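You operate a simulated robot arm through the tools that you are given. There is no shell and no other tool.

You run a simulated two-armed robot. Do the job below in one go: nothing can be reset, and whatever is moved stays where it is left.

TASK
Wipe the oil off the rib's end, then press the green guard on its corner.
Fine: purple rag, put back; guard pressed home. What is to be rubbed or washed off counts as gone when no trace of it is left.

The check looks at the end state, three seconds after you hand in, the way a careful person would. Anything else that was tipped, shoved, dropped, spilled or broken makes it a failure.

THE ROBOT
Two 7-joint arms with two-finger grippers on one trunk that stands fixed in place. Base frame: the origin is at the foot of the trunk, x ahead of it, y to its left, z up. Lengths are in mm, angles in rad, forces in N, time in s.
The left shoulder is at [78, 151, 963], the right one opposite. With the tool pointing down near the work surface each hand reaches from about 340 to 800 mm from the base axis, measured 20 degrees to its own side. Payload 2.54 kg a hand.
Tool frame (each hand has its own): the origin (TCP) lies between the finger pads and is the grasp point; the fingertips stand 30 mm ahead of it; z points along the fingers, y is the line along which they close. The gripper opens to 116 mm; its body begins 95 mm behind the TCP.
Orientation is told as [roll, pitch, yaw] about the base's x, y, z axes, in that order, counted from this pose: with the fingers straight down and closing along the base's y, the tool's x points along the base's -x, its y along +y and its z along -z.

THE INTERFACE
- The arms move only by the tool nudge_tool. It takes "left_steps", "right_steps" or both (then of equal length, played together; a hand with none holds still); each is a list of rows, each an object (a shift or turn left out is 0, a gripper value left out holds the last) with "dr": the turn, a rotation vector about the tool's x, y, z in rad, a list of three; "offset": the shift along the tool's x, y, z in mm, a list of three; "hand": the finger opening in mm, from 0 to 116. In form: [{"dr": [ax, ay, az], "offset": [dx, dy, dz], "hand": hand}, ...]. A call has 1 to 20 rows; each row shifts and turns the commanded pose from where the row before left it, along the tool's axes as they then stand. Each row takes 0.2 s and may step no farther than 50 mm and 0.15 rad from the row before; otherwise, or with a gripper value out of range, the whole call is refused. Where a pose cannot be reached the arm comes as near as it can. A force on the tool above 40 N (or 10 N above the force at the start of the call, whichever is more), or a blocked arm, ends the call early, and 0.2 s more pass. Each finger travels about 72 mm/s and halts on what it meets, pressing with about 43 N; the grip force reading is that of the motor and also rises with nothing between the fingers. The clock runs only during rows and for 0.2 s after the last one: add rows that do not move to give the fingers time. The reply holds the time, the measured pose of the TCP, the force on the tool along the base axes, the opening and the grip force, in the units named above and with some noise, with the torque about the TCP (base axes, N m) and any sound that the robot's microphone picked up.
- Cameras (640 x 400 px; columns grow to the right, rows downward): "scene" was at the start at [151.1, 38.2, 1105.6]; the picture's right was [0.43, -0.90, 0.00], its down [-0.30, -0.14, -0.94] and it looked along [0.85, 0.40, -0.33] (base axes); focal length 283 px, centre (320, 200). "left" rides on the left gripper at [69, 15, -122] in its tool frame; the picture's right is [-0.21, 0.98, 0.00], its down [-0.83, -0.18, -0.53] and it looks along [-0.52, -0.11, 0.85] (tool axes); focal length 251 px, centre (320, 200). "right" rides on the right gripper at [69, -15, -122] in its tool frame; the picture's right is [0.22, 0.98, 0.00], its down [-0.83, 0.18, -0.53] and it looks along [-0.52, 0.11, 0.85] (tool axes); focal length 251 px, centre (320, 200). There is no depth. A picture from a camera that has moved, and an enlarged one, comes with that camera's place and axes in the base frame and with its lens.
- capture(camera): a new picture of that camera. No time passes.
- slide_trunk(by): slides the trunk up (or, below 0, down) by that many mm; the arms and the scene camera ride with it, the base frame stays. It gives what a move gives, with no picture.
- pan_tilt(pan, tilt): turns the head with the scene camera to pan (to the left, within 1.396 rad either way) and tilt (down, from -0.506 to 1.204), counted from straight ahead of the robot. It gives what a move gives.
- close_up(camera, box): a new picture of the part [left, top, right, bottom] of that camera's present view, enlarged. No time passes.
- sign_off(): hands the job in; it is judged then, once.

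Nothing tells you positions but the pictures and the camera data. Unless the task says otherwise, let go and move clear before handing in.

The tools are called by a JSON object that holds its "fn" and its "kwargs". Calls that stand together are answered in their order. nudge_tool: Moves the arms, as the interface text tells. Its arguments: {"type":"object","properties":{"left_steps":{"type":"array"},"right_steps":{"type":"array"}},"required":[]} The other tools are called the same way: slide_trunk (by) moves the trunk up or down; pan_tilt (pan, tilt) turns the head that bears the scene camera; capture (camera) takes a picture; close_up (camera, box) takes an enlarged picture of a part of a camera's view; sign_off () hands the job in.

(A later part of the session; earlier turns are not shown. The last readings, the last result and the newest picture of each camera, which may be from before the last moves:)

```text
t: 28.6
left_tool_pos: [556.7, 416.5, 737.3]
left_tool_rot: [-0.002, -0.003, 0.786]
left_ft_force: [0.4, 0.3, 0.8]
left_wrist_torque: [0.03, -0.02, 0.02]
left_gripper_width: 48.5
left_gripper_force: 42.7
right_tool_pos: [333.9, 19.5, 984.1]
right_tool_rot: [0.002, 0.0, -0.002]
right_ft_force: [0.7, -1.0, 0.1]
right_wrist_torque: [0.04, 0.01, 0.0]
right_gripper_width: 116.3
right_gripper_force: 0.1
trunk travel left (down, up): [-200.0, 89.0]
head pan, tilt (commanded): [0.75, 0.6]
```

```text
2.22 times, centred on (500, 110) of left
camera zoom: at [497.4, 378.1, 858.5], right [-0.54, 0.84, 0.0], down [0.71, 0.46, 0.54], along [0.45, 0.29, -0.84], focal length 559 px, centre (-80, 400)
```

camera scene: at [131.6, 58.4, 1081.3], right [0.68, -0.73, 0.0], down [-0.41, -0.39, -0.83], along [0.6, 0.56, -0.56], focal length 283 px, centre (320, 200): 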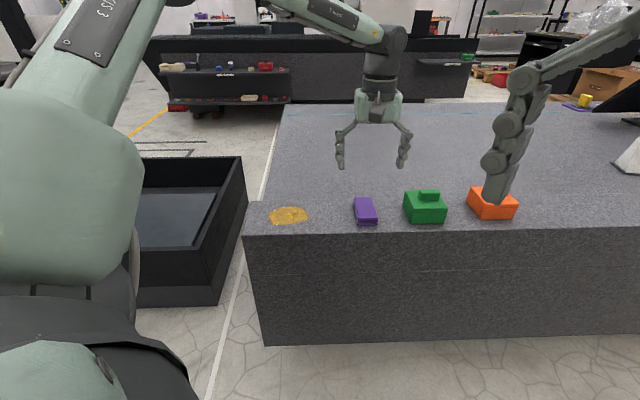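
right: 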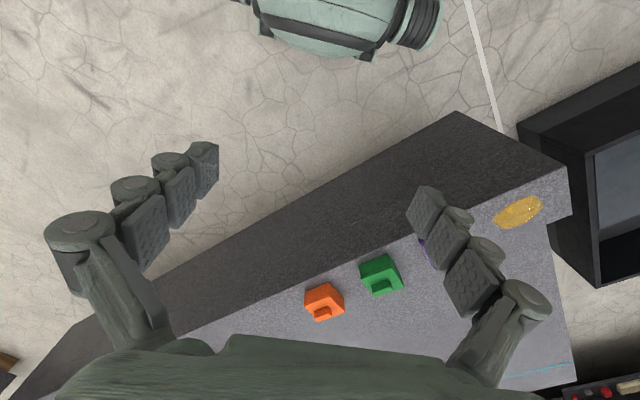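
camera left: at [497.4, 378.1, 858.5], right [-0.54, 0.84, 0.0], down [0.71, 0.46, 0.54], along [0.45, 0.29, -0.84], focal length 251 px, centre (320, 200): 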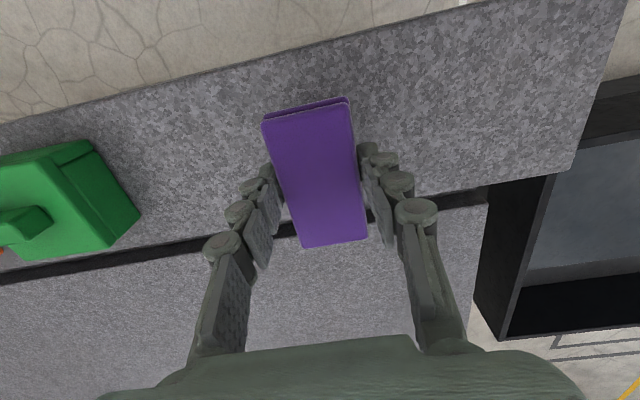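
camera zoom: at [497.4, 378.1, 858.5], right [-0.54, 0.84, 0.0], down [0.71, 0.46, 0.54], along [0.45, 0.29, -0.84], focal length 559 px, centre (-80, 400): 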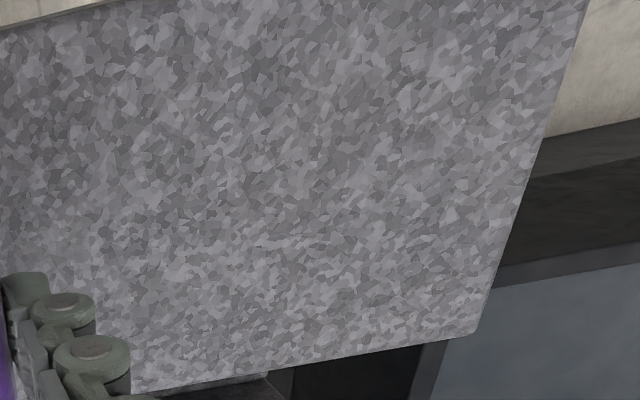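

No trace is visible. For certainty I'll give it one more firm pass each way before returning the rag.

{"fn": "nudge_tool", "kwargs": {"left_steps": [{"offset": [-5, 5, 25]}, {"offset": [0, 0, 20]}, {"offset": [0, 0, 4]}, {"offset": [0, 0, 2.5]}, {"offset": [0, 16, 0]}, {"offset": [0, 16, 0]}, {"offset": [0, 16, 0]}, {"offset": [0, 16, 0]}, {"offset": [0, 16, 0]}, {"offset": [0, 16, 0]}, {"offset": [0, 16, 0]}, {"offset": [0, 16, 0]}, {"offset": [0, 16, 0]}, {"offset": [0, 16, 0]}, {"offset": [0, 16, 0]}, {"offset": [0, 0, 0]}]}}

{"fn": "nudge_tool", "kwargs": {"left_steps": [{"offset": [7, 0, 0.5]}, {"offset": [0, -16, 0]}, {"offset": [0, -16, 0]}, {"offset": [0, -16, 0]}, {"offset": [0, -16, 0]}, {"offset": [0, -16, 0]}, {"offset": [0, -16, 0]}, {"offset": [0, -16, 0]}, {"offset": [0, -16, 0]}, {"offset": [0, -16, 0]}, {"offset": [0, -16, 0]}, {"offset": [0, -16, 0]}, {"offset": [0, 0, 0]}]}}

{"fn": "close_up", "kwargs": {"camera": "scene", "box": [235, 190, 335, 250]}}

{"fn": "capture", "kwargs": {"camera": "left"}}

```text
t: 32.0
left_tool_pos: [432.1, 547.2, 689.0]
left_tool_rot: [-0.002, -0.005, 0.788]
left_ft_force: [8.2, -9.2, 19.4]
left_wrist_torque: [-0.16, 0.15, 0.12]
left_gripper_width: 48.3
left_gripper_force: 42.8
right_tool_pos: [333.6, 16.5, 984.9]
right_tool_rot: [0.006, -0.002, -0.001]
right_ft_force: [0.1, 0.0, 0.2]
right_wrist_torque: [-0.01, -0.03, -0.01]
right_gripper_width: 116.2
right_gripper_force: 0.0
trunk travel left (down, up): [-200.0, 89.0]
head pan, tilt (commanded): [0.75, 0.6]
```

```text
t: 33.3
left_tool_pos: [472.1, 498.2, 689.2]
left_tool_rot: [0.002, -0.007, 0.788]
left_ft_force: [-7.3, -1.0, 15.6]
left_wrist_torque: [-0.33, 0.1, -0.21]
left_gripper_width: 48.4
left_gripper_force: 42.3
right_tool_pos: [332.5, 17.5, 984.0]
right_tool_rot: [0.002, -0.002, -0.002]
right_ft_force: [0.0, 0.5, -0.8]
right_wrist_torque: [0.04, -0.01, -0.01]
right_gripper_width: 115.9
right_gripper_force: 0.0
trunk travel left (down, up): [-200.0, 89.0]
head pan, tilt (commanded): [0.75, 0.6]
stopped in row 6 (left hand): the force on the tool passed its limit at 42 N (the readings are from after the stop); the commanded pose is now the measured one
```

```text
6.40 times, centred on (285, 220) of scene
camera zoom: at [129.8, 57.3, 1081.3], right [0.68, -0.73, 0.0], down [-0.41, -0.38, -0.83], along [0.6, 0.56, -0.56], focal length 1812 px, centre (544, 72)
```

zoom: 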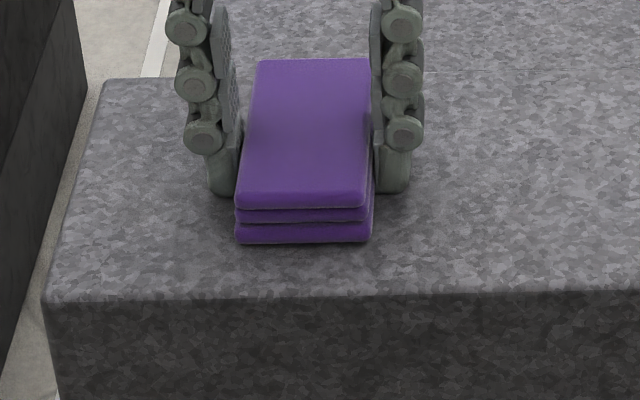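

```text
taken
camera left: at [412.5, 459.8, 811.0], right [-0.54, 0.84, 0.0], down [0.71, 0.45, 0.54], along [0.45, 0.29, -0.84], focal length 251 px, centre (320, 200)
```

left: 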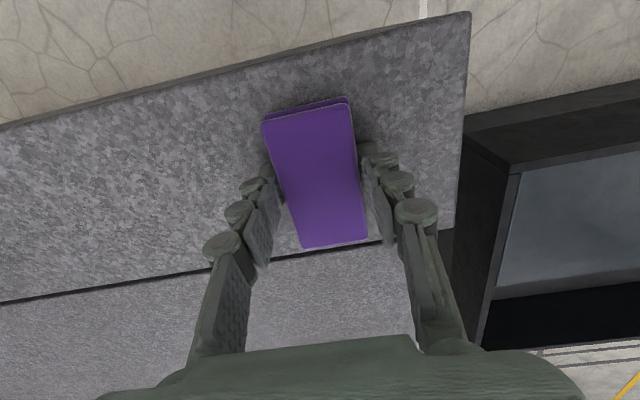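

The pressing was a bit too firm and the stroke stopped early; I'll ease off slightly and finish that stroke.

{"fn": "nudge_tool", "kwargs": {"left_steps": [{"offset": [0, 0, -1]}, {"offset": [0, -12, 0]}, {"offset": [0, -12, 0]}, {"offset": [0, -12, 0]}, {"offset": [0, -12, 0]}, {"offset": [0, -12, 0]}, {"offset": [0, -12, 0]}, {"offset": [0, -12, 0]}, {"offset": [0, -12, 0]}, {"offset": [0, -12, 0]}, {"offset": [0, 0, -10]}, {"offset": [0, 0, -20]}, {}]}}

{"fn": "close_up", "kwargs": {"camera": "scene", "box": [235, 190, 335, 250]}}

{"fn": "capture", "kwargs": {"camera": "left"}}

```text
t: 36.1
left_tool_pos: [549.6, 423.3, 716.9]
left_tool_rot: [0.004, 0.0, 0.79]
left_ft_force: [0.3, -0.1, -0.2]
left_wrist_torque: [0.02, 0.01, 0.05]
left_gripper_width: 48.3
left_gripper_force: 43.1
right_tool_pos: [333.9, 19.5, 984.8]
right_tool_rot: [0.002, -0.001, -0.001]
right_ft_force: [-0.9, -1.1, -0.6]
right_wrist_torque: [0.05, -0.01, 0.0]
right_gripper_width: 115.9
right_gripper_force: 0.0
trunk travel left (down, up): [-200.0, 89.0]
head pan, tilt (commanded): [0.75, 0.6]
```

```text
6.40 times, centred on (285, 220) of scene
camera zoom: at [131.3, 58.5, 1081.2], right [0.68, -0.73, 0.0], down [-0.41, -0.39, -0.83], along [0.6, 0.56, -0.56], focal length 1812 px, centre (544, 72)
```

zoom: 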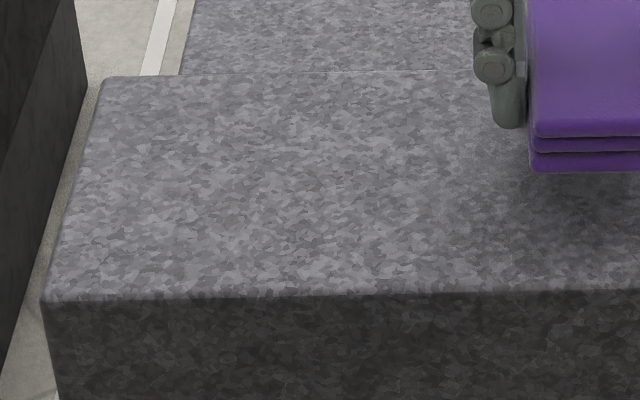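

```text
taken
camera left: at [489.5, 384.6, 839.2], right [-0.54, 0.84, 0.0], down [0.71, 0.46, 0.53], along [0.45, 0.29, -0.85], focal length 251 px, centre (320, 200)
```

left: 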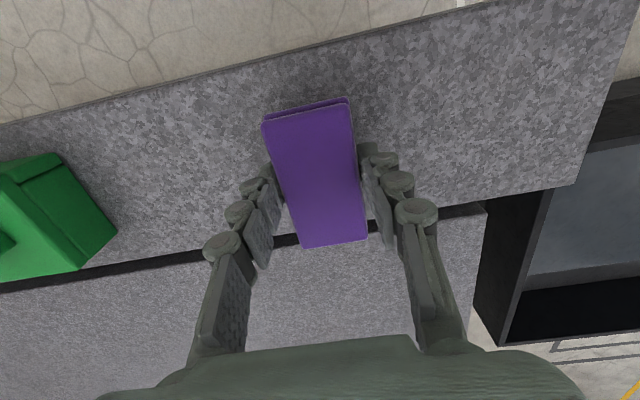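

Still clean. Now I carry the rag back to where it lay (TCP 611, 358, yaw 0.75).

{"fn": "nudge_tool", "kwargs": {"left_steps": [{"offset": [2.8, -30, 0]}, {"offset": [0, -30, 0]}, {"offset": [0, -29.5, 0]}, {"dr": [0, 0, 0.042]}, {"offset": [0, 0, 15]}, {}, {}]}}

{"fn": "close_up", "kwargs": {"camera": "scene", "box": [320, 150, 440, 240]}}

```text
t: 37.7
left_tool_pos: [609.1, 359.3, 701.2]
left_tool_rot: [0.004, -0.001, 0.746]
left_ft_force: [-0.5, -0.1, 0.3]
left_wrist_torque: [-0.03, 0.02, -0.05]
left_gripper_width: 48.4
left_gripper_force: 42.6
right_tool_pos: [333.6, 18.6, 984.5]
right_tool_rot: [0.002, -0.001, -0.001]
right_ft_force: [-0.1, 0.0, 0.7]
right_wrist_torque: [0.02, -0.01, 0.01]
right_gripper_width: 115.8
right_gripper_force: 0.0
trunk travel left (down, up): [-200.0, 89.0]
head pan, tilt (commanded): [0.75, 0.6]
```

```text
4.44 times, centred on (380, 195) of scene
camera zoom: at [131.4, 58.6, 1081.3], right [0.68, -0.73, 0.0], down [-0.41, -0.39, -0.83], along [0.6, 0.56, -0.56], focal length 1259 px, centre (53, 222)
```

zoom: 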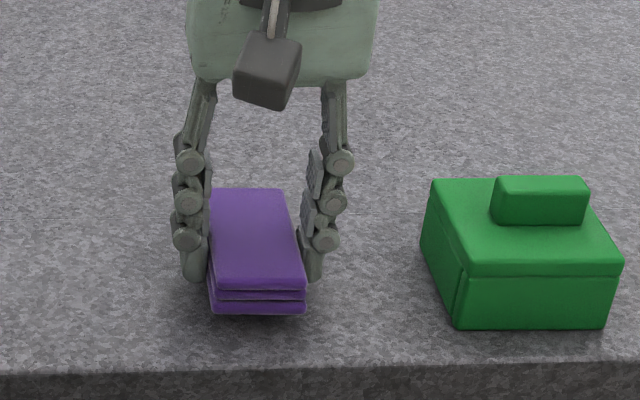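

{"fn": "nudge_tool", "kwargs": {"left_steps": [{"offset": [0, -2.3, 4]}, {"offset": [0, 0, 4]}, {"offset": [0, 0, 2]}, {"offset": [0, 0, 1]}, {"offset": [0, 0, 1]}, {}]}}

{"fn": "close_up", "kwargs": {"camera": "scene", "box": [320, 150, 440, 240]}}

```text
t: 39.1
left_tool_pos: [610.7, 356.0, 689.8]
left_tool_rot: [0.003, -0.001, 0.748]
left_ft_force: [-0.8, 0.4, -0.6]
left_wrist_torque: [0.02, -0.03, -0.01]
left_gripper_width: 48.1
left_gripper_force: 42.9
right_tool_pos: [333.3, 19.4, 985.0]
right_tool_rot: [0.003, 0.0, -0.002]
right_ft_force: [0.2, -0.4, 0.4]
right_wrist_torque: [-0.01, 0.01, 0.0]
right_gripper_width: 116.2
right_gripper_force: 0.1
trunk travel left (down, up): [-200.0, 89.0]
head pan, tilt (commanded): [0.75, 0.6]
```

```text
4.44 times, centred on (380, 195) of scene
camera zoom: at [131.5, 58.6, 1081.3], right [0.68, -0.73, 0.0], down [-0.41, -0.39, -0.83], along [0.6, 0.56, -0.56], focal length 1259 px, centre (53, 222)
```

zoom: 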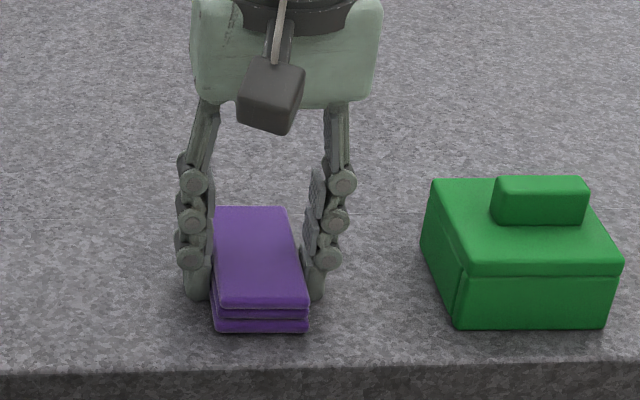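

{"fn": "nudge_tool", "kwargs": {"left_steps": [{"offset": [0, 0, 1]}, {"offset": [0, 0, 1]}, {}]}}

```text
t: 39.9
left_tool_pos: [611.9, 355.7, 689.8]
left_tool_rot: [0.003, 0.0, 0.747]
left_ft_force: [-2.2, 2.5, 6.8]
left_wrist_torque: [-0.12, -0.06, -0.04]
left_gripper_width: 48.3
left_gripper_force: 42.8
right_tool_pos: [334.3, 17.5, 985.4]
right_tool_rot: [0.002, -0.003, -0.001]
right_ft_force: [0.0, 0.7, -0.2]
right_wrist_torque: [-0.01, -0.06, -0.03]
right_gripper_width: 115.8
right_gripper_force: 0.0
trunk travel left (down, up): [-200.0, 89.0]
head pan, tilt (commanded): [0.75, 0.6]
```

The rag is down on the stone at its old place. I'll ease the pressure, open, and rise straight up.

{"fn": "nudge_tool", "kwargs": {"left_steps": [{"offset": [0, 0, -1.2]}, {"hand": 60}, {}, {"hand": 100}, {}, {}, {}, {"offset": [0, 0, -15]}, {"offset": [0, 0, -25]}, {"offset": [0, 0, -40]}, {"offset": [0, 0, -40]}, {}]}}

{"fn": "capture", "kwargs": {"camera": "left"}}

{"fn": "close_up", "kwargs": {"camera": "scene", "box": [340, 160, 540, 260]}}

```text
t: 42.5
left_tool_pos: [612.4, 355.5, 811.9]
left_tool_rot: [0.003, 0.0, 0.743]
left_ft_force: [0.1, 0.2, 0.7]
left_wrist_torque: [0.02, 0.01, -0.02]
left_gripper_width: 99.9
left_gripper_force: 0.0
right_tool_pos: [333.8, 18.8, 983.3]
right_tool_rot: [0.002, 0.001, -0.002]
right_ft_force: [0.4, -0.2, 0.6]
right_wrist_torque: [-0.02, 0.01, -0.02]
right_gripper_width: 115.8
right_gripper_force: 0.1
trunk travel left (down, up): [-200.0, 89.0]
head pan, tilt (commanded): [0.75, 0.6]
```

```text
taken
camera left: at [552.0, 319.1, 934.6], right [-0.51, 0.86, 0.0], down [0.73, 0.43, 0.53], along [0.46, 0.27, -0.85], focal length 251 px, centre (320, 200)
```

left: 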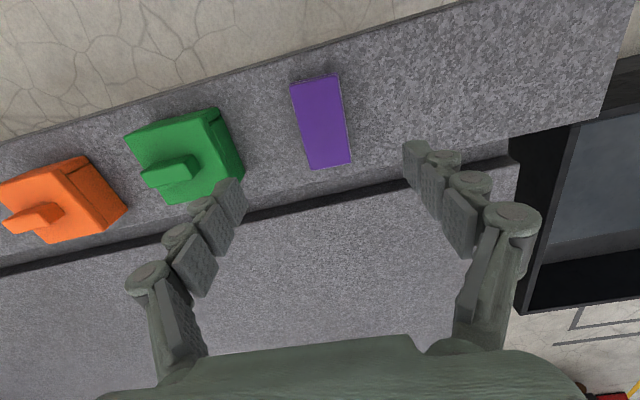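

```text
3.20 times, centred on (440, 210) of scene
camera zoom: at [131.4, 58.6, 1081.2], right [0.68, -0.73, 0.0], down [-0.41, -0.39, -0.83], along [0.6, 0.56, -0.56], focal length 906 px, centre (-64, 168)
```

zoom: 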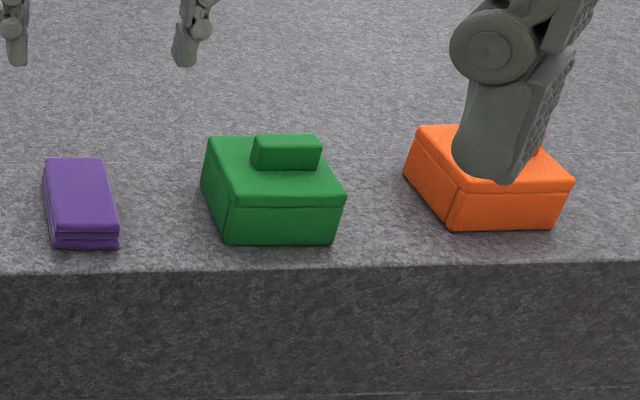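

The rag is back in its place. Next, the green guard: its handle bar runs along the rib, so I'll turn the hand to yaw -45° to grip the bar across, and hover above it.

{"fn": "nudge_tool", "kwargs": {"left_steps": [{"dr": [0, 0, 0.139], "hand": 70}, {"dr": [0, 0, 0.139]}, {"dr": [0, 0, 0.139]}, {"dr": [0, 0, 0.139]}, {"dr": [0, 0, 0.139]}, {"dr": [0, 0, 0.139]}, {"dr": [0, 0, 0.139]}, {"dr": [0, 0, 0.139]}, {"dr": [0, 0, 0.139]}, {"dr": [0, 0, 0.139]}, {"dr": [0, 0, 0.139]}, {"offset": [-37.7, 1, 0]}, {"offset": [-37.7, 1, 0]}, {"offset": [-37.7, 1, 0]}, {"offset": [-37.7, 1, 0]}, {}]}}

{"fn": "capture", "kwargs": {"camera": "left"}}

{"fn": "capture", "kwargs": {"camera": "scene"}}

```text
t: 45.9
left_tool_pos: [580.2, 136.8, 800.5]
left_tool_rot: [0.003, 0.003, -0.78]
left_ft_force: [-0.2, -0.2, -0.5]
left_wrist_torque: [-0.01, 0.03, -0.01]
left_gripper_width: 70.0
left_gripper_force: 0.0
left hand out of reach, approached as far as the arm can: row 8, 9, 10, 11, 12, 13, 14, 15
right_tool_pos: [332.9, 19.3, 984.6]
right_tool_rot: [0.0, 0.002, 0.0]
right_ft_force: [-0.2, 0.6, -0.8]
right_wrist_torque: [0.0, 0.03, 0.03]
right_gripper_width: 115.9
right_gripper_force: 0.1
trunk travel left (down, up): [-200.0, 89.0]
head pan, tilt (commanded): [0.75, 0.6]
```

```text
taken
camera left: at [542.3, 196.2, 923.2], right [0.84, 0.54, 0.0], down [0.46, -0.71, 0.53], along [0.29, -0.45, -0.85], focal length 251 px, centre (320, 200)
```

left: 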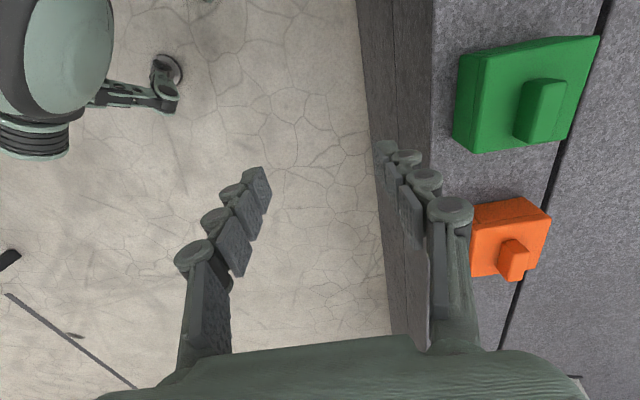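

```text
taken
camera scene: at [131.4, 58.6, 1081.3], right [0.68, -0.73, 0.0], down [-0.41, -0.39, -0.83], along [0.6, 0.56, -0.56], focal length 283 px, centre (320, 200)
```

scene: 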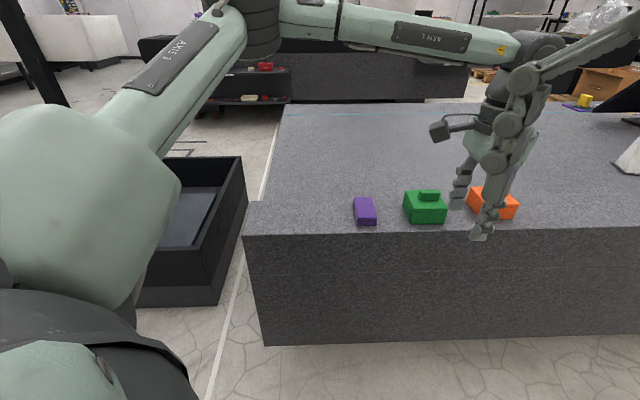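

That yaw is out of the left wrist's reach, and the hand wandered (safely in the air). I'll retrace those same moves to get back to the +45° yaw.

{"fn": "nudge_tool", "kwargs": {"left_steps": [{"offset": [37.7, -1, 0]}, {"offset": [37.7, -1, 0]}, {"offset": [37.7, -1, 0]}, {"offset": [37.7, -1, 0]}, {}]}}

```text
t: 47.1
left_tool_pos: [472.6, 240.7, 805.7]
left_tool_rot: [0.002, 0.004, -0.781]
left_ft_force: [-0.2, -0.7, -0.8]
left_wrist_torque: [-0.01, -0.01, -0.02]
left_gripper_width: 69.9
left_gripper_force: 0.1
right_tool_pos: [333.3, 19.6, 984.8]
right_tool_rot: [0.001, 0.001, -0.004]
right_ft_force: [0.0, 0.5, 0.7]
right_wrist_torque: [-0.01, 0.0, 0.02]
right_gripper_width: 115.9
right_gripper_force: 0.1
trunk travel left (down, up): [-200.0, 89.0]
head pan, tilt (commanded): [0.75, 0.6]
```

The command now follows the actual pose. From here I'll turn the other way toward yaw +135°, which grips the bar across just as well and should suit the wrist.

{"fn": "nudge_tool", "kwargs": {"left_steps": [{"dr": [0, 0, -0.14]}, {"dr": [0, 0, -0.14]}, {"dr": [0, 0, -0.14]}, {"dr": [0, 0, -0.14]}, {"dr": [0, 0, -0.14]}, {"dr": [0, 0, -0.14]}, {"dr": [0, 0, -0.14]}, {"dr": [0, 0, -0.14]}, {"dr": [0, 0, -0.14]}, {"dr": [0, 0, -0.14]}, {"dr": [0, 0, -0.14]}, {}]}}

```text
t: 49.7
left_tool_pos: [471.9, 241.6, 804.5]
left_tool_rot: [0.003, 0.0, 0.761]
left_ft_force: [-0.7, 0.1, 0.0]
left_wrist_torque: [0.03, 0.0, 0.0]
left_gripper_width: 69.8
left_gripper_force: 0.0
right_tool_pos: [332.8, 18.9, 986.4]
right_tool_rot: [0.001, 0.0, -0.002]
right_ft_force: [-0.1, 0.8, 0.5]
right_wrist_torque: [0.04, -0.03, 0.01]
right_gripper_width: 116.2
right_gripper_force: 0.2
trunk travel left (down, up): [-200.0, 89.0]
head pan, tilt (commanded): [0.75, 0.6]
```

{"fn": "nudge_tool", "kwargs": {"left_steps": [{"dr": [0, 0, -0.133]}, {"dr": [0, 0, -0.133]}, {"dr": [0, 0, -0.133]}, {"dr": [0, 0, -0.133]}, {"dr": [0, 0, -0.133]}, {"dr": [0, 0, -0.133]}, {"dr": [0, 0, -0.133]}, {"dr": [0, 0, -0.133]}, {"dr": [0, 0, -0.133]}, {"dr": [0, 0, -0.133]}, {"dr": [0, 0, -0.133]}, {"dr": [0, 0, -0.132]}, {}]}}

{"fn": "capture", "kwargs": {"camera": "scene"}}

{"fn": "capture", "kwargs": {"camera": "left"}}

```text
t: 52.5
left_tool_pos: [471.9, 240.1, 803.6]
left_tool_rot: [-0.001, -0.002, 2.354]
left_ft_force: [-0.1, 0.1, 0.0]
left_wrist_torque: [-0.01, -0.01, 0.02]
left_gripper_width: 70.0
left_gripper_force: 0.0
right_tool_pos: [332.5, 19.1, 985.5]
right_tool_rot: [-0.001, -0.001, -0.002]
right_ft_force: [-0.1, -0.3, 0.4]
right_wrist_torque: [0.02, 0.03, 0.04]
right_gripper_width: 115.7
right_gripper_force: 0.1
trunk travel left (down, up): [-200.0, 89.0]
head pan, tilt (commanded): [0.75, 0.6]
```

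```text
taken
camera scene: at [131.4, 58.6, 1081.3], right [0.68, -0.73, 0.0], down [-0.41, -0.39, -0.83], along [0.6, 0.56, -0.56], focal length 283 px, centre (320, 200)
```

scene: 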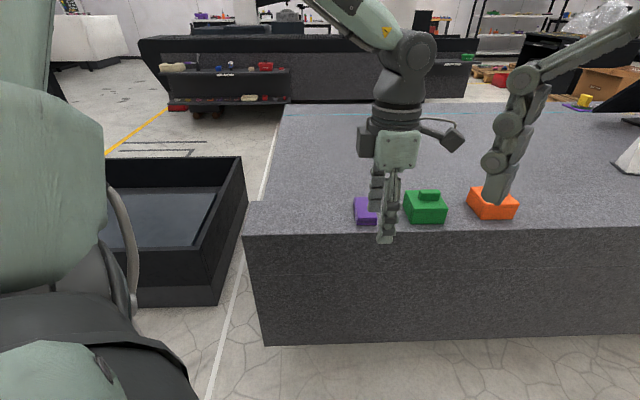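

```text
taken
camera left: at [509.9, 181.1, 925.4], right [-0.84, -0.54, 0.0], down [-0.45, 0.71, 0.54], along [-0.29, 0.45, -0.84], focal length 251 px, centre (320, 200)
```

left: 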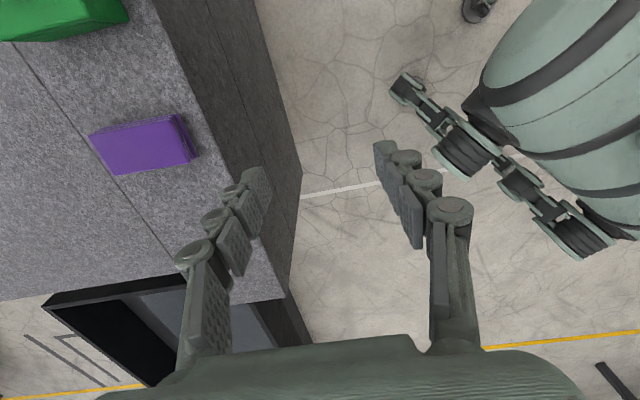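

Yaw +135° works here. Now hover above the green guard.

{"fn": "nudge_tool", "kwargs": {"left_steps": [{"offset": [28, -31, -1]}, {"offset": [28, -31, -1]}, {"offset": [28, -31, -1]}, {"offset": [28, -31, -1]}, {"offset": [28, -31, -1]}, {"offset": [28, -31, -1]}, {}]}}

{"fn": "capture", "kwargs": {"camera": "left"}}

{"fn": "capture", "kwargs": {"camera": "scene"}}

```text
t: 54.1
left_tool_pos: [674.9, 266.3, 810.9]
left_tool_rot: [-0.002, 0.0, 2.353]
left_ft_force: [0.3, -1.2, 0.9]
left_wrist_torque: [-0.03, -0.04, 0.03]
left_gripper_width: 69.6
left_gripper_force: 0.1
left hand out of reach, approached as far as the arm can: row 5, 6
right_tool_pos: [333.1, 18.8, 984.7]
right_tool_rot: [0.002, 0.0, -0.003]
right_ft_force: [0.1, 1.0, 0.1]
right_wrist_torque: [0.01, -0.01, 0.01]
right_gripper_width: 115.8
right_gripper_force: 0.0
trunk travel left (down, up): [-200.0, 89.0]
head pan, tilt (commanded): [0.75, 0.6]
```

```text
taken
camera left: at [712.0, 207.4, 933.7], right [-0.84, -0.54, 0.0], down [-0.45, 0.71, 0.54], along [-0.29, 0.45, -0.84], focal length 251 px, centre (320, 200)
```

left: 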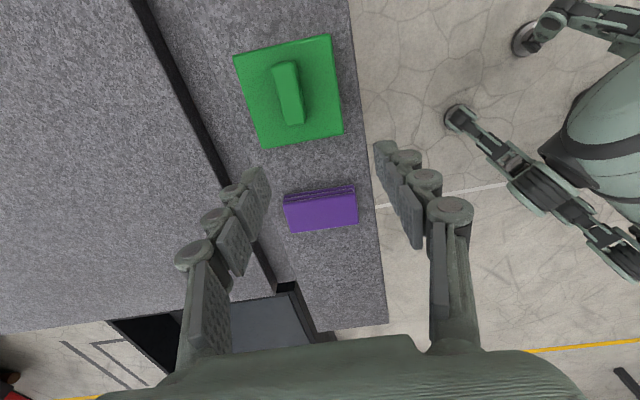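

```text
taken
camera scene: at [131.3, 58.6, 1081.3], right [0.68, -0.73, 0.0], down [-0.41, -0.39, -0.83], along [0.6, 0.56, -0.56], focal length 283 px, centre (320, 200)
```

scene: 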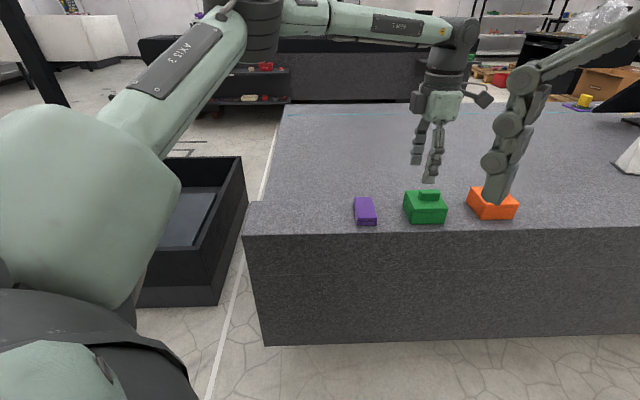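

The guard's plate is about 82 mm square centred near (711, 256); its handle is at about (714, 253). The arm hit its reach limit at this height, so I'll try again a bit lower, where the reach should be longer, still above the handle.

{"fn": "close_up", "kwargs": {"camera": "left", "box": [210, 20, 370, 160]}}

{"fn": "nudge_tool", "kwargs": {"left_steps": [{"offset": [0, 0, 20]}, {"offset": [0, 0, 20]}, {"offset": [0, 0, 10]}, {"offset": [9, -4.5, 0]}, {}]}}

```text
2.86 times, centred on (290, 90) of left
camera zoom: at [712.0, 207.4, 933.7], right [-0.84, -0.54, 0.0], down [-0.45, 0.71, 0.54], along [-0.29, 0.45, -0.84], focal length 718 px, centre (406, 514)
```

zoom: 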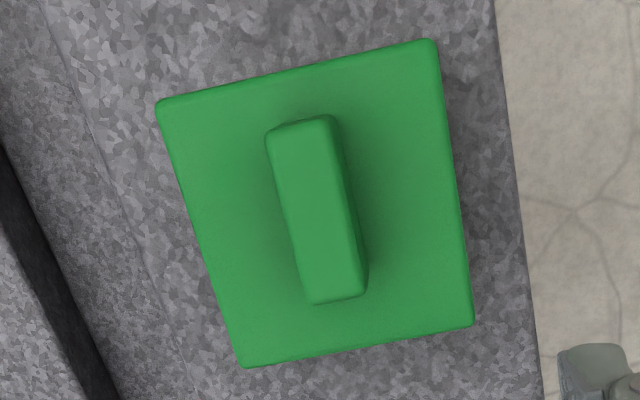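

```text
t: 55.3
left_tool_pos: [668.0, 270.3, 766.8]
left_tool_rot: [-0.001, 0.001, 2.352]
left_ft_force: [-0.4, 0.1, 0.4]
left_wrist_torque: [0.0, 0.0, 0.01]
left_gripper_width: 70.1
left_gripper_force: 0.1
left hand out of reach, approached as far as the arm can: row 2, 4
right_tool_pos: [333.7, 17.7, 983.8]
right_tool_rot: [0.001, -0.001, -0.003]
right_ft_force: [0.1, 0.7, -1.1]
right_wrist_torque: [-0.03, -0.01, -0.01]
right_gripper_width: 116.2
right_gripper_force: 0.0
trunk travel left (down, up): [-200.0, 89.0]
head pan, tilt (commanded): [0.75, 0.6]
```

At this yaw the arm falls short of the guard. I'll go back to yaw +45° (the middle of the wrist's range) and grip the handle by its two ends instead.

{"fn": "nudge_tool", "kwargs": {"left_steps": [{"offset": [-20, 0, -20]}, {"offset": [-20, 0, -15]}, {"dr": [0, 0, 0.1425]}, {"dr": [0, 0, 0.1425]}, {"dr": [0, 0, 0.1425]}, {"dr": [0, 0, 0.1425]}, {"dr": [0, 0, 0.1425]}, {"dr": [0, 0, 0.1425]}, {"dr": [0, 0, 0.1425]}, {"dr": [0, 0, 0.1425]}, {"dr": [0, 0, 0.1425]}, {"dr": [0, 0, 0.1425]}, {"dr": [0, 0, 0.1425]}, {}]}}

```text
t: 58.3
left_tool_pos: [639.8, 299.1, 801.0]
left_tool_rot: [0.004, -0.001, 0.785]
left_ft_force: [0.5, 0.2, -0.8]
left_wrist_torque: [0.0, -0.05, -0.03]
left_gripper_width: 70.2
left_gripper_force: 0.1
right_tool_pos: [332.7, 19.2, 984.9]
right_tool_rot: [0.002, 0.001, -0.001]
right_ft_force: [0.8, -0.6, 0.2]
right_wrist_torque: [0.02, -0.01, 0.01]
right_gripper_width: 116.0
right_gripper_force: 0.0
trunk travel left (down, up): [-200.0, 89.0]
head pan, tilt (commanded): [0.75, 0.6]
```

{"fn": "nudge_tool", "kwargs": {"left_steps": [{"offset": [-7, -28, 0]}, {"offset": [-7, -28, 0]}, {"offset": [-6, -28, 0]}, {}]}}

{"fn": "capture", "kwargs": {"camera": "left"}}

{"fn": "close_up", "kwargs": {"camera": "scene", "box": [340, 110, 540, 240]}}

```text
t: 59.3
left_tool_pos: [675.5, 271.4, 805.4]
left_tool_rot: [0.003, -0.002, 0.786]
left_ft_force: [0.2, 0.1, -0.3]
left_wrist_torque: [-0.01, -0.02, 0.04]
left_gripper_width: 69.6
left_gripper_force: 0.0
left hand out of reach, approached as far as the arm can: row 2, 3
right_tool_pos: [332.3, 18.6, 983.8]
right_tool_rot: [0.002, 0.002, -0.002]
right_ft_force: [0.7, -0.3, -1.2]
right_wrist_torque: [0.02, 0.0, 0.03]
right_gripper_width: 115.7
right_gripper_force: 0.2
trunk travel left (down, up): [-200.0, 89.0]
head pan, tilt (commanded): [0.75, 0.6]
```

```text
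taken
camera left: at [615.6, 233.3, 926.8], right [-0.54, 0.84, 0.0], down [0.71, 0.46, 0.54], along [0.45, 0.29, -0.84], focal length 251 px, centre (320, 200)
```

left: 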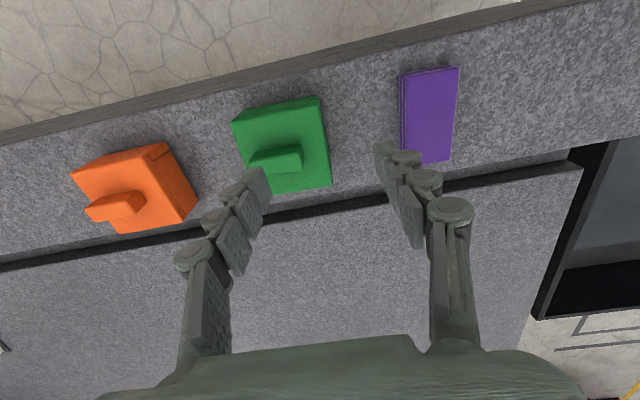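

```text
3.08 times, centred on (440, 175) of scene
camera zoom: at [131.4, 58.5, 1081.3], right [0.68, -0.73, 0.0], down [-0.41, -0.39, -0.83], along [0.6, 0.56, -0.56], focal length 871 px, centre (-49, 277)
```

zoom: 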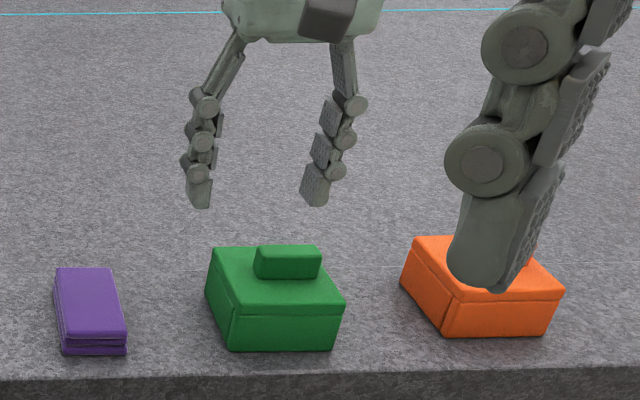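

Same reach limit at this yaw too, so the trunk height matters. I'll pull back slightly, raise the hand, and lower the trunk 100 mm to see if the reach grows.

{"fn": "nudge_tool", "kwargs": {"left_steps": [{"offset": [0, 25, -20]}, {"offset": [0, 25, -30]}, {"offset": [0, 0, -30]}, {}]}}

{"fn": "capture", "kwargs": {"camera": "scene"}}

```text
t: 60.3
left_tool_pos: [638.0, 307.9, 885.5]
left_tool_rot: [0.004, -0.002, 0.786]
left_ft_force: [0.5, -0.2, -0.7]
left_wrist_torque: [0.03, 0.0, 0.01]
left_gripper_width: 70.1
left_gripper_force: 0.0
right_tool_pos: [333.4, 19.4, 984.4]
right_tool_rot: [0.002, -0.001, -0.003]
right_ft_force: [-0.1, 0.6, -0.1]
right_wrist_torque: [0.04, -0.02, 0.0]
right_gripper_width: 115.8
right_gripper_force: 0.0
trunk travel left (down, up): [-200.0, 89.0]
head pan, tilt (commanded): [0.75, 0.6]
```

```text
taken
camera scene: at [131.5, 58.6, 1081.3], right [0.68, -0.73, 0.0], down [-0.41, -0.39, -0.83], along [0.6, 0.56, -0.56], focal length 283 px, centre (320, 200)
```

scene: 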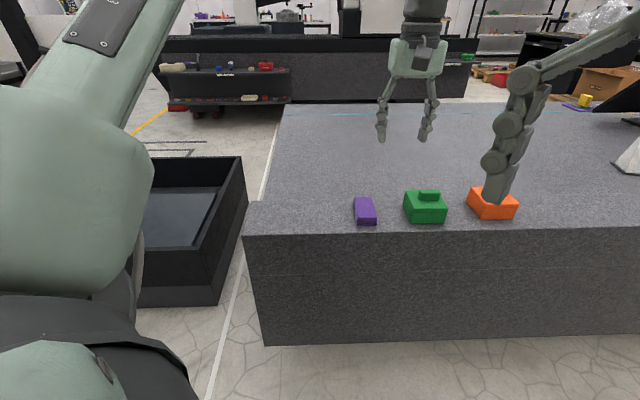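

{"fn": "slide_trunk", "kwargs": {"by": -100}}

```text
t: 61.6
left_tool_pos: [637.4, 307.9, 785.8]
left_tool_rot: [0.003, -0.001, 0.787]
left_ft_force: [0.7, 0.2, -0.2]
left_wrist_torque: [0.01, -0.01, 0.01]
left_gripper_width: 69.7
left_gripper_force: 0.1
right_tool_pos: [332.7, 18.9, 884.6]
right_tool_rot: [0.003, -0.002, -0.001]
right_ft_force: [-0.9, -0.8, 0.3]
right_wrist_torque: [0.01, -0.01, -0.01]
right_gripper_width: 116.0
right_gripper_force: 0.1
trunk travel left (down, up): [-100.0, 189.0]
head pan, tilt (commanded): [0.75, 0.6]
```

{"fn": "nudge_tool", "kwargs": {"left_steps": [{"offset": [-4, -23, 0]}, {"offset": [-4, -23, 0]}, {"offset": [-4, -23, 0]}, {"offset": [-3.6, -23, 0]}, {}]}}

{"fn": "capture", "kwargs": {"camera": "left"}}

{"fn": "capture", "kwargs": {"camera": "scene"}}

```text
t: 62.8
left_tool_pos: [674.2, 269.4, 780.7]
left_tool_rot: [0.002, -0.002, 0.788]
left_ft_force: [0.4, 0.4, 0.3]
left_wrist_torque: [0.0, -0.01, -0.01]
left_gripper_width: 70.0
left_gripper_force: 0.1
left hand out of reach, approached as far as the arm can: row 3, 4
right_tool_pos: [333.8, 18.8, 884.2]
right_tool_rot: [0.002, 0.001, -0.002]
right_ft_force: [-0.2, -0.1, 0.0]
right_wrist_torque: [0.02, -0.04, 0.03]
right_gripper_width: 116.2
right_gripper_force: 0.1
trunk travel left (down, up): [-100.0, 189.0]
head pan, tilt (commanded): [0.75, 0.6]
```

```text
taken
camera left: at [614.6, 231.2, 902.5], right [-0.54, 0.84, 0.0], down [0.71, 0.46, 0.54], along [0.45, 0.29, -0.84], focal length 251 px, centre (320, 200)
```

left: 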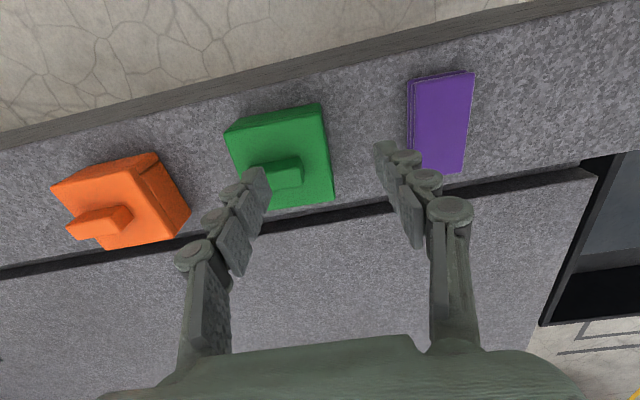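

```text
taken
camera scene: at [131.5, 58.6, 981.3], right [0.68, -0.73, 0.0], down [-0.41, -0.39, -0.83], along [0.6, 0.56, -0.56], focal length 283 px, centre (320, 200)
```

scene: 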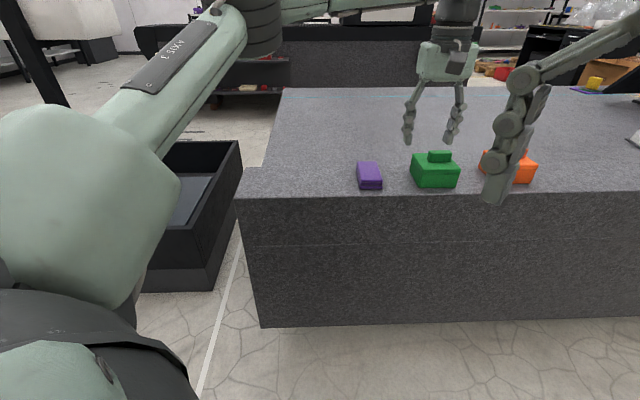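

Lowering the trunk changed little. I'll probe the edge of reach a bit in free air, to see in which direction the arm can still extend.

{"fn": "nudge_tool", "kwargs": {"left_steps": [{"offset": [14, -14, 0]}, {"offset": [-7, -7, 0]}, {"offset": [-7, -7, 0]}, {"offset": [-7, -7, 0]}, {"offset": [-7, -7, 0]}, {}]}}

```text
t: 64.2
left_tool_pos: [673.8, 266.2, 774.3]
left_tool_rot: [0.001, -0.001, 0.785]
left_ft_force: [0.9, -0.1, -0.3]
left_wrist_torque: [-0.01, 0.01, 0.03]
left_gripper_width: 69.8
left_gripper_force: 0.1
left hand out of reach, approached as far as the arm can: row 1, 2, 3, 4, 5
right_tool_pos: [332.8, 18.6, 884.4]
right_tool_rot: [0.003, 0.0, -0.002]
right_ft_force: [-0.1, 0.8, -0.3]
right_wrist_torque: [0.02, -0.02, 0.03]
right_gripper_width: 116.1
right_gripper_force: 0.0
trunk travel left (down, up): [-100.0, 189.0]
head pan, tilt (commanded): [0.75, 0.6]
```

{"fn": "nudge_tool", "kwargs": {"left_steps": [{"offset": [0, 15, 0]}, {}]}}

{"fn": "nudge_tool", "kwargs": {"left_steps": [{"offset": [14.1, -14.1, 0]}, {}]}}

{"fn": "nudge_tool", "kwargs": {"left_steps": [{"offset": [14.1, -14.1, 0]}, {}]}}

{"fn": "nudge_tool", "kwargs": {"left_steps": [{"offset": [-7.1, -7.1, 0]}, {}]}}

```text
t: 64.8
left_tool_pos: [661.2, 277.2, 775.1]
left_tool_rot: [0.001, -0.003, 0.786]
left_ft_force: [-0.2, 0.3, -0.6]
left_wrist_torque: [-0.03, -0.04, 0.03]
left_gripper_width: 70.1
left_gripper_force: 0.1
right_tool_pos: [333.5, 18.2, 884.5]
right_tool_rot: [0.001, 0.0, -0.001]
right_ft_force: [-0.4, 0.3, -0.1]
right_wrist_torque: [-0.02, 0.01, 0.0]
right_gripper_width: 116.1
right_gripper_force: 0.0
trunk travel left (down, up): [-100.0, 189.0]
head pan, tilt (commanded): [0.75, 0.6]
```

```text
t: 65.4
left_tool_pos: [662.2, 256.3, 776.1]
left_tool_rot: [0.003, -0.003, 0.788]
left_ft_force: [0.5, 0.7, 0.1]
left_wrist_torque: [0.0, 0.03, 0.0]
left_gripper_width: 69.8
left_gripper_force: 0.2
right_tool_pos: [334.0, 18.8, 885.7]
right_tool_rot: [0.003, -0.001, -0.001]
right_ft_force: [0.6, 0.7, -0.2]
right_wrist_torque: [0.01, 0.0, 0.01]
right_gripper_width: 116.1
right_gripper_force: 0.2
trunk travel left (down, up): [-100.0, 189.0]
head pan, tilt (commanded): [0.75, 0.6]
```

```text
t: 66.0
left_tool_pos: [659.9, 235.2, 775.6]
left_tool_rot: [0.001, -0.002, 0.786]
left_ft_force: [0.4, -0.5, 0.1]
left_wrist_torque: [0.02, 0.0, 0.04]
left_gripper_width: 70.3
left_gripper_force: 0.0
right_tool_pos: [333.0, 18.9, 884.8]
right_tool_rot: [0.001, 0.001, -0.002]
right_ft_force: [1.1, 0.1, -0.1]
right_wrist_torque: [0.0, 0.01, -0.03]
right_gripper_width: 116.1
right_gripper_force: 0.1
trunk travel left (down, up): [-100.0, 189.0]
head pan, tilt (commanded): [0.75, 0.6]
```

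```text
t: 66.6
left_tool_pos: [661.7, 240.7, 775.6]
left_tool_rot: [0.0, -0.002, 0.787]
left_ft_force: [0.4, -0.6, -0.1]
left_wrist_torque: [-0.02, -0.01, 0.02]
left_gripper_width: 69.8
left_gripper_force: 0.0
left hand out of reach, approached as far as the arm can: row 1
right_tool_pos: [332.7, 19.2, 884.6]
right_tool_rot: [0.0, -0.002, -0.001]
right_ft_force: [-0.3, 1.4, 0.7]
right_wrist_torque: [0.02, 0.0, -0.01]
right_gripper_width: 115.9
right_gripper_force: 0.1
trunk travel left (down, up): [-100.0, 189.0]
head pan, tilt (commanded): [0.75, 0.6]
```

The limit seems to come from the elbow having been swung far outward during that failed rotation (the boundary turns about the elbow, not the shoulder). I'll pull back and rotate the hand well the other way, which should drive the elbow back in and up.

{"fn": "nudge_tool", "kwargs": {"left_steps": [{"offset": [10, 38, -25]}, {"offset": [10, 38, -25]}, {"offset": [10, 38, -25]}, {"dr": [0, 0, -0.145]}, {"dr": [0, 0, -0.145]}, {"dr": [0, 0, -0.145]}, {"dr": [0, 0, -0.145]}, {"dr": [0, 0, -0.145]}, {"dr": [0, 0, -0.145]}, {"dr": [0, 0, -0.145]}, {"dr": [0, 0, -0.145]}, {"dr": [0, 0, -0.145]}, {"dr": [0, 0, -0.145]}, {"dr": [0, 0, -0.145]}, {"dr": [0, 0, -0.145]}, {"dr": [0, 0, -0.145]}, {"dr": [0, 0, -0.145]}, {"dr": [0, 0, -0.145]}, {}]}}

{"fn": "capture", "kwargs": {"camera": "scene"}}

```text
t: 70.6
left_tool_pos: [561.3, 301.1, 849.9]
left_tool_rot: [-0.003, -0.001, 2.963]
left_ft_force: [0.2, -0.1, -0.2]
left_wrist_torque: [-0.01, -0.01, -0.01]
left_gripper_width: 69.9
left_gripper_force: 0.1
right_tool_pos: [333.6, 18.0, 884.7]
right_tool_rot: [0.002, 0.0, -0.003]
right_ft_force: [-0.1, -0.1, -0.2]
right_wrist_torque: [0.0, -0.04, 0.02]
right_gripper_width: 115.9
right_gripper_force: 0.1
trunk travel left (down, up): [-100.0, 189.0]
head pan, tilt (commanded): [0.75, 0.6]
```

```text
taken
camera scene: at [131.4, 58.6, 981.3], right [0.68, -0.73, 0.0], down [-0.41, -0.39, -0.83], along [0.6, 0.56, -0.56], focal length 283 px, centre (320, 200)
```

scene: 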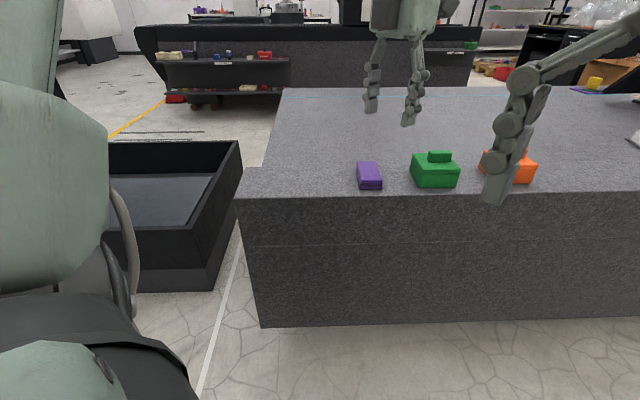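

{"fn": "pan_tilt", "kwargs": {"pan": 0.8, "tilt": -0.1}}

{"fn": "capture", "kwargs": {"camera": "scene"}}

```text
t: 71.7
left_tool_pos: [560.4, 301.0, 850.0]
left_tool_rot: [-0.005, -0.003, 2.961]
left_ft_force: [0.6, -0.5, 0.0]
left_wrist_torque: [-0.01, 0.02, -0.01]
left_gripper_width: 69.9
left_gripper_force: 0.1
right_tool_pos: [333.1, 20.1, 884.7]
right_tool_rot: [0.002, 0.0, -0.003]
right_ft_force: [0.1, 0.4, -0.9]
right_wrist_torque: [0.01, 0.0, 0.03]
right_gripper_width: 116.1
right_gripper_force: 0.1
trunk travel left (down, up): [-100.0, 189.0]
head pan, tilt (commanded): [0.799, -0.099]
```

```text
taken
camera scene: at [127.5, 60.8, 1045.2], right [0.72, -0.7, 0.0], down [0.07, 0.07, -1.0], along [0.69, 0.71, 0.1], focal length 283 px, centre (320, 200)
```

scene: 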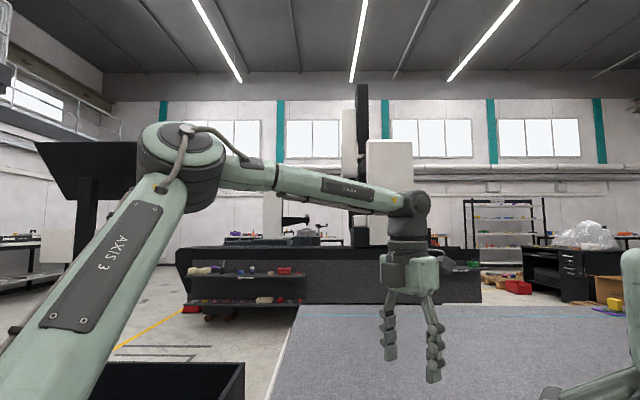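

I can see the arm now: the elbow stands roughly 45° outward. I'll raise the trunk back (extra clearance) and keep turning the wrist to push the elbow inward.

{"fn": "slide_trunk", "kwargs": {"by": 100}}

{"fn": "nudge_tool", "kwargs": {"left_steps": [{"dr": [0, 0, -0.145]}, {"dr": [0, 0, -0.145]}, {"dr": [0, 0, -0.145]}, {"dr": [0, 0, -0.145]}, {"dr": [0, 0, -0.145]}, {"dr": [0, 0, -0.145]}, {"dr": [0, 0, -0.145]}, {"dr": [0, 0, -0.145]}, {"dr": [0, 0, -0.145]}, {"dr": [0, 0, -0.145]}, {}]}}

{"fn": "capture", "kwargs": {"camera": "scene"}}

```text
t: 73.0
left_tool_pos: [560.7, 301.6, 949.7]
left_tool_rot: [-0.001, -0.002, 2.962]
left_ft_force: [0.4, -0.1, 0.6]
left_wrist_torque: [-0.03, 0.03, -0.04]
left_gripper_width: 70.0
left_gripper_force: 0.1
right_tool_pos: [334.0, 19.3, 984.7]
right_tool_rot: [0.001, 0.001, -0.001]
right_ft_force: [-0.4, 0.3, -0.8]
right_wrist_torque: [0.0, 0.03, -0.03]
right_gripper_width: 116.0
right_gripper_force: 0.1
trunk travel left (down, up): [-200.0, 89.0]
head pan, tilt (commanded): [0.799, -0.099]
```

```text
t: 75.4
left_tool_pos: [560.0, 301.3, 950.4]
left_tool_rot: [-0.001, 0.003, -1.868]
left_ft_force: [-0.1, -0.3, 0.4]
left_wrist_torque: [-0.01, 0.01, 0.0]
left_gripper_width: 70.0
left_gripper_force: 0.0
right_tool_pos: [332.7, 18.6, 985.0]
right_tool_rot: [0.003, 0.0, -0.003]
right_ft_force: [-0.1, 0.1, -0.2]
right_wrist_torque: [0.0, 0.03, 0.01]
right_gripper_width: 116.2
right_gripper_force: 0.1
trunk travel left (down, up): [-200.0, 89.0]
head pan, tilt (commanded): [0.799, -0.099]
```

```text
taken
camera scene: at [127.5, 60.8, 1145.3], right [0.72, -0.7, 0.0], down [0.07, 0.07, -1.0], along [0.69, 0.71, 0.1], focal length 283 px, centre (320, 200)
```

scene: 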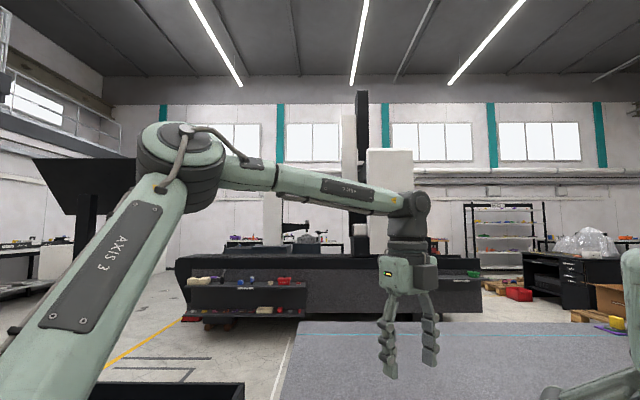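

{"fn": "nudge_tool", "kwargs": {"left_steps": [{"dr": [0, 0, -0.145]}, {"dr": [0, 0, -0.145]}, {"dr": [0, 0, -0.145]}, {"dr": [0, 0, -0.145]}, {"dr": [0, 0, -0.145]}, {"dr": [0, 0, -0.145]}, {}]}}

{"fn": "capture", "kwargs": {"camera": "scene"}}

```text
t: 77.0
left_tool_pos: [560.9, 301.1, 951.9]
left_tool_rot: [0.0, 0.003, -0.999]
left_ft_force: [-0.5, 0.4, 0.0]
left_wrist_torque: [0.01, 0.03, 0.01]
left_gripper_width: 70.0
left_gripper_force: 0.1
right_tool_pos: [333.1, 18.7, 984.6]
right_tool_rot: [0.001, 0.002, -0.002]
right_ft_force: [-0.2, -0.6, 0.4]
right_wrist_torque: [0.01, -0.04, 0.0]
right_gripper_width: 115.7
right_gripper_force: 0.1
trunk travel left (down, up): [-200.0, 89.0]
head pan, tilt (commanded): [0.799, -0.099]
```

```text
taken
camera scene: at [127.5, 60.7, 1145.3], right [0.72, -0.7, 0.0], down [0.07, 0.07, -1.0], along [0.69, 0.71, 0.1], focal length 283 px, centre (320, 200)
```

scene: 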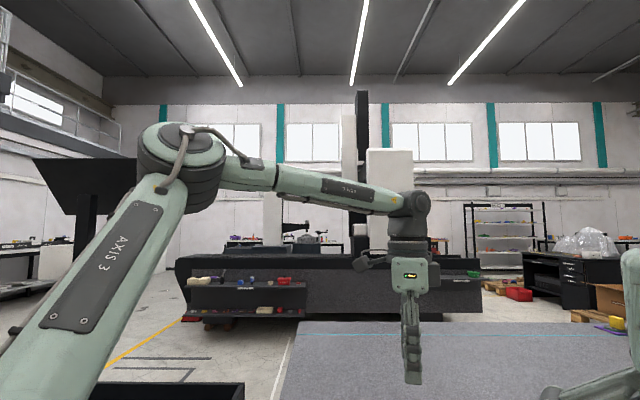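

{"fn": "nudge_tool", "kwargs": {"left_steps": [{"dr": [0, 0, -0.145]}, {"dr": [0, 0, -0.145]}, {"dr": [0, 0, -0.145]}, {"dr": [0, 0, -0.145]}, {}]}}

{"fn": "capture", "kwargs": {"camera": "scene"}}

```text
t: 78.2
left_tool_pos: [561.2, 314.3, 950.9]
left_tool_rot: [-0.001, 0.001, -0.423]
left_ft_force: [0.3, 0.3, 0.4]
left_wrist_torque: [-0.01, 0.01, 0.01]
left_gripper_width: 69.8
left_gripper_force: 0.0
left hand out of reach, approached as far as the arm can: row 4
right_tool_pos: [332.9, 18.6, 984.8]
right_tool_rot: [0.001, 0.0, -0.002]
right_ft_force: [0.7, 0.2, 0.0]
right_wrist_torque: [0.01, -0.01, -0.01]
right_gripper_width: 115.8
right_gripper_force: 0.1
trunk travel left (down, up): [-200.0, 89.0]
head pan, tilt (commanded): [0.799, -0.099]
```

```text
taken
camera scene: at [127.5, 60.7, 1145.3], right [0.72, -0.7, 0.0], down [0.07, 0.07, -0.99], along [0.69, 0.71, 0.1], focal length 283 px, centre (320, 200)
```

scene: 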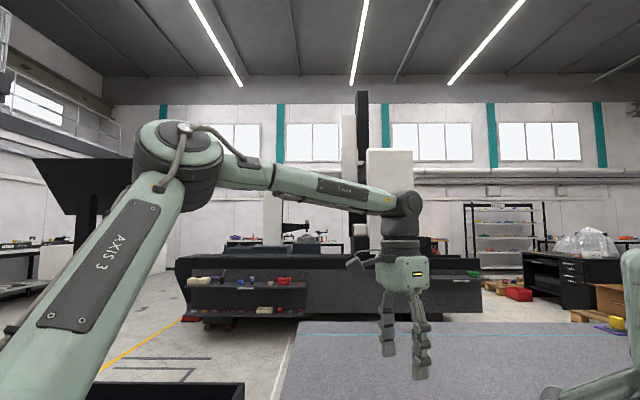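

The elbow doesn't respond to that. But it shows yaw -45° is reachable from this side of the wrist. I'll set that yaw, raise the trunk fully and test the reach again from higher up.

{"fn": "nudge_tool", "kwargs": {"left_steps": [{"dr": [0, 0, 0.12]}, {"dr": [0, 0, 0.12]}, {"dr": [0, 0, 0.122]}, {}]}}

{"fn": "slide_trunk", "kwargs": {"by": 85}}

```text
t: 79.2
left_tool_pos: [561.4, 314.7, 951.1]
left_tool_rot: [0.001, 0.005, -0.784]
left_ft_force: [0.2, -1.5, 0.6]
left_wrist_torque: [0.0, -0.01, 0.0]
left_gripper_width: 70.0
left_gripper_force: 0.1
right_tool_pos: [332.8, 19.7, 983.2]
right_tool_rot: [0.001, -0.001, -0.002]
right_ft_force: [-0.6, -0.5, 0.3]
right_wrist_torque: [0.03, 0.02, -0.03]
right_gripper_width: 116.0
right_gripper_force: 0.1
trunk travel left (down, up): [-200.0, 89.0]
head pan, tilt (commanded): [0.799, -0.099]
```

```text
t: 80.4
left_tool_pos: [561.3, 314.9, 1035.7]
left_tool_rot: [0.002, 0.003, -0.783]
left_ft_force: [-0.3, 0.1, -0.9]
left_wrist_torque: [0.01, -0.01, 0.02]
left_gripper_width: 70.1
left_gripper_force: 0.2
right_tool_pos: [332.7, 18.3, 1069.7]
right_tool_rot: [0.002, 0.001, -0.001]
right_ft_force: [-0.3, 0.0, -0.6]
right_wrist_torque: [-0.03, 0.01, -0.01]
right_gripper_width: 115.8
right_gripper_force: 0.0
trunk travel left (down, up): [-285.0, 4.0]
head pan, tilt (commanded): [0.799, -0.099]
```

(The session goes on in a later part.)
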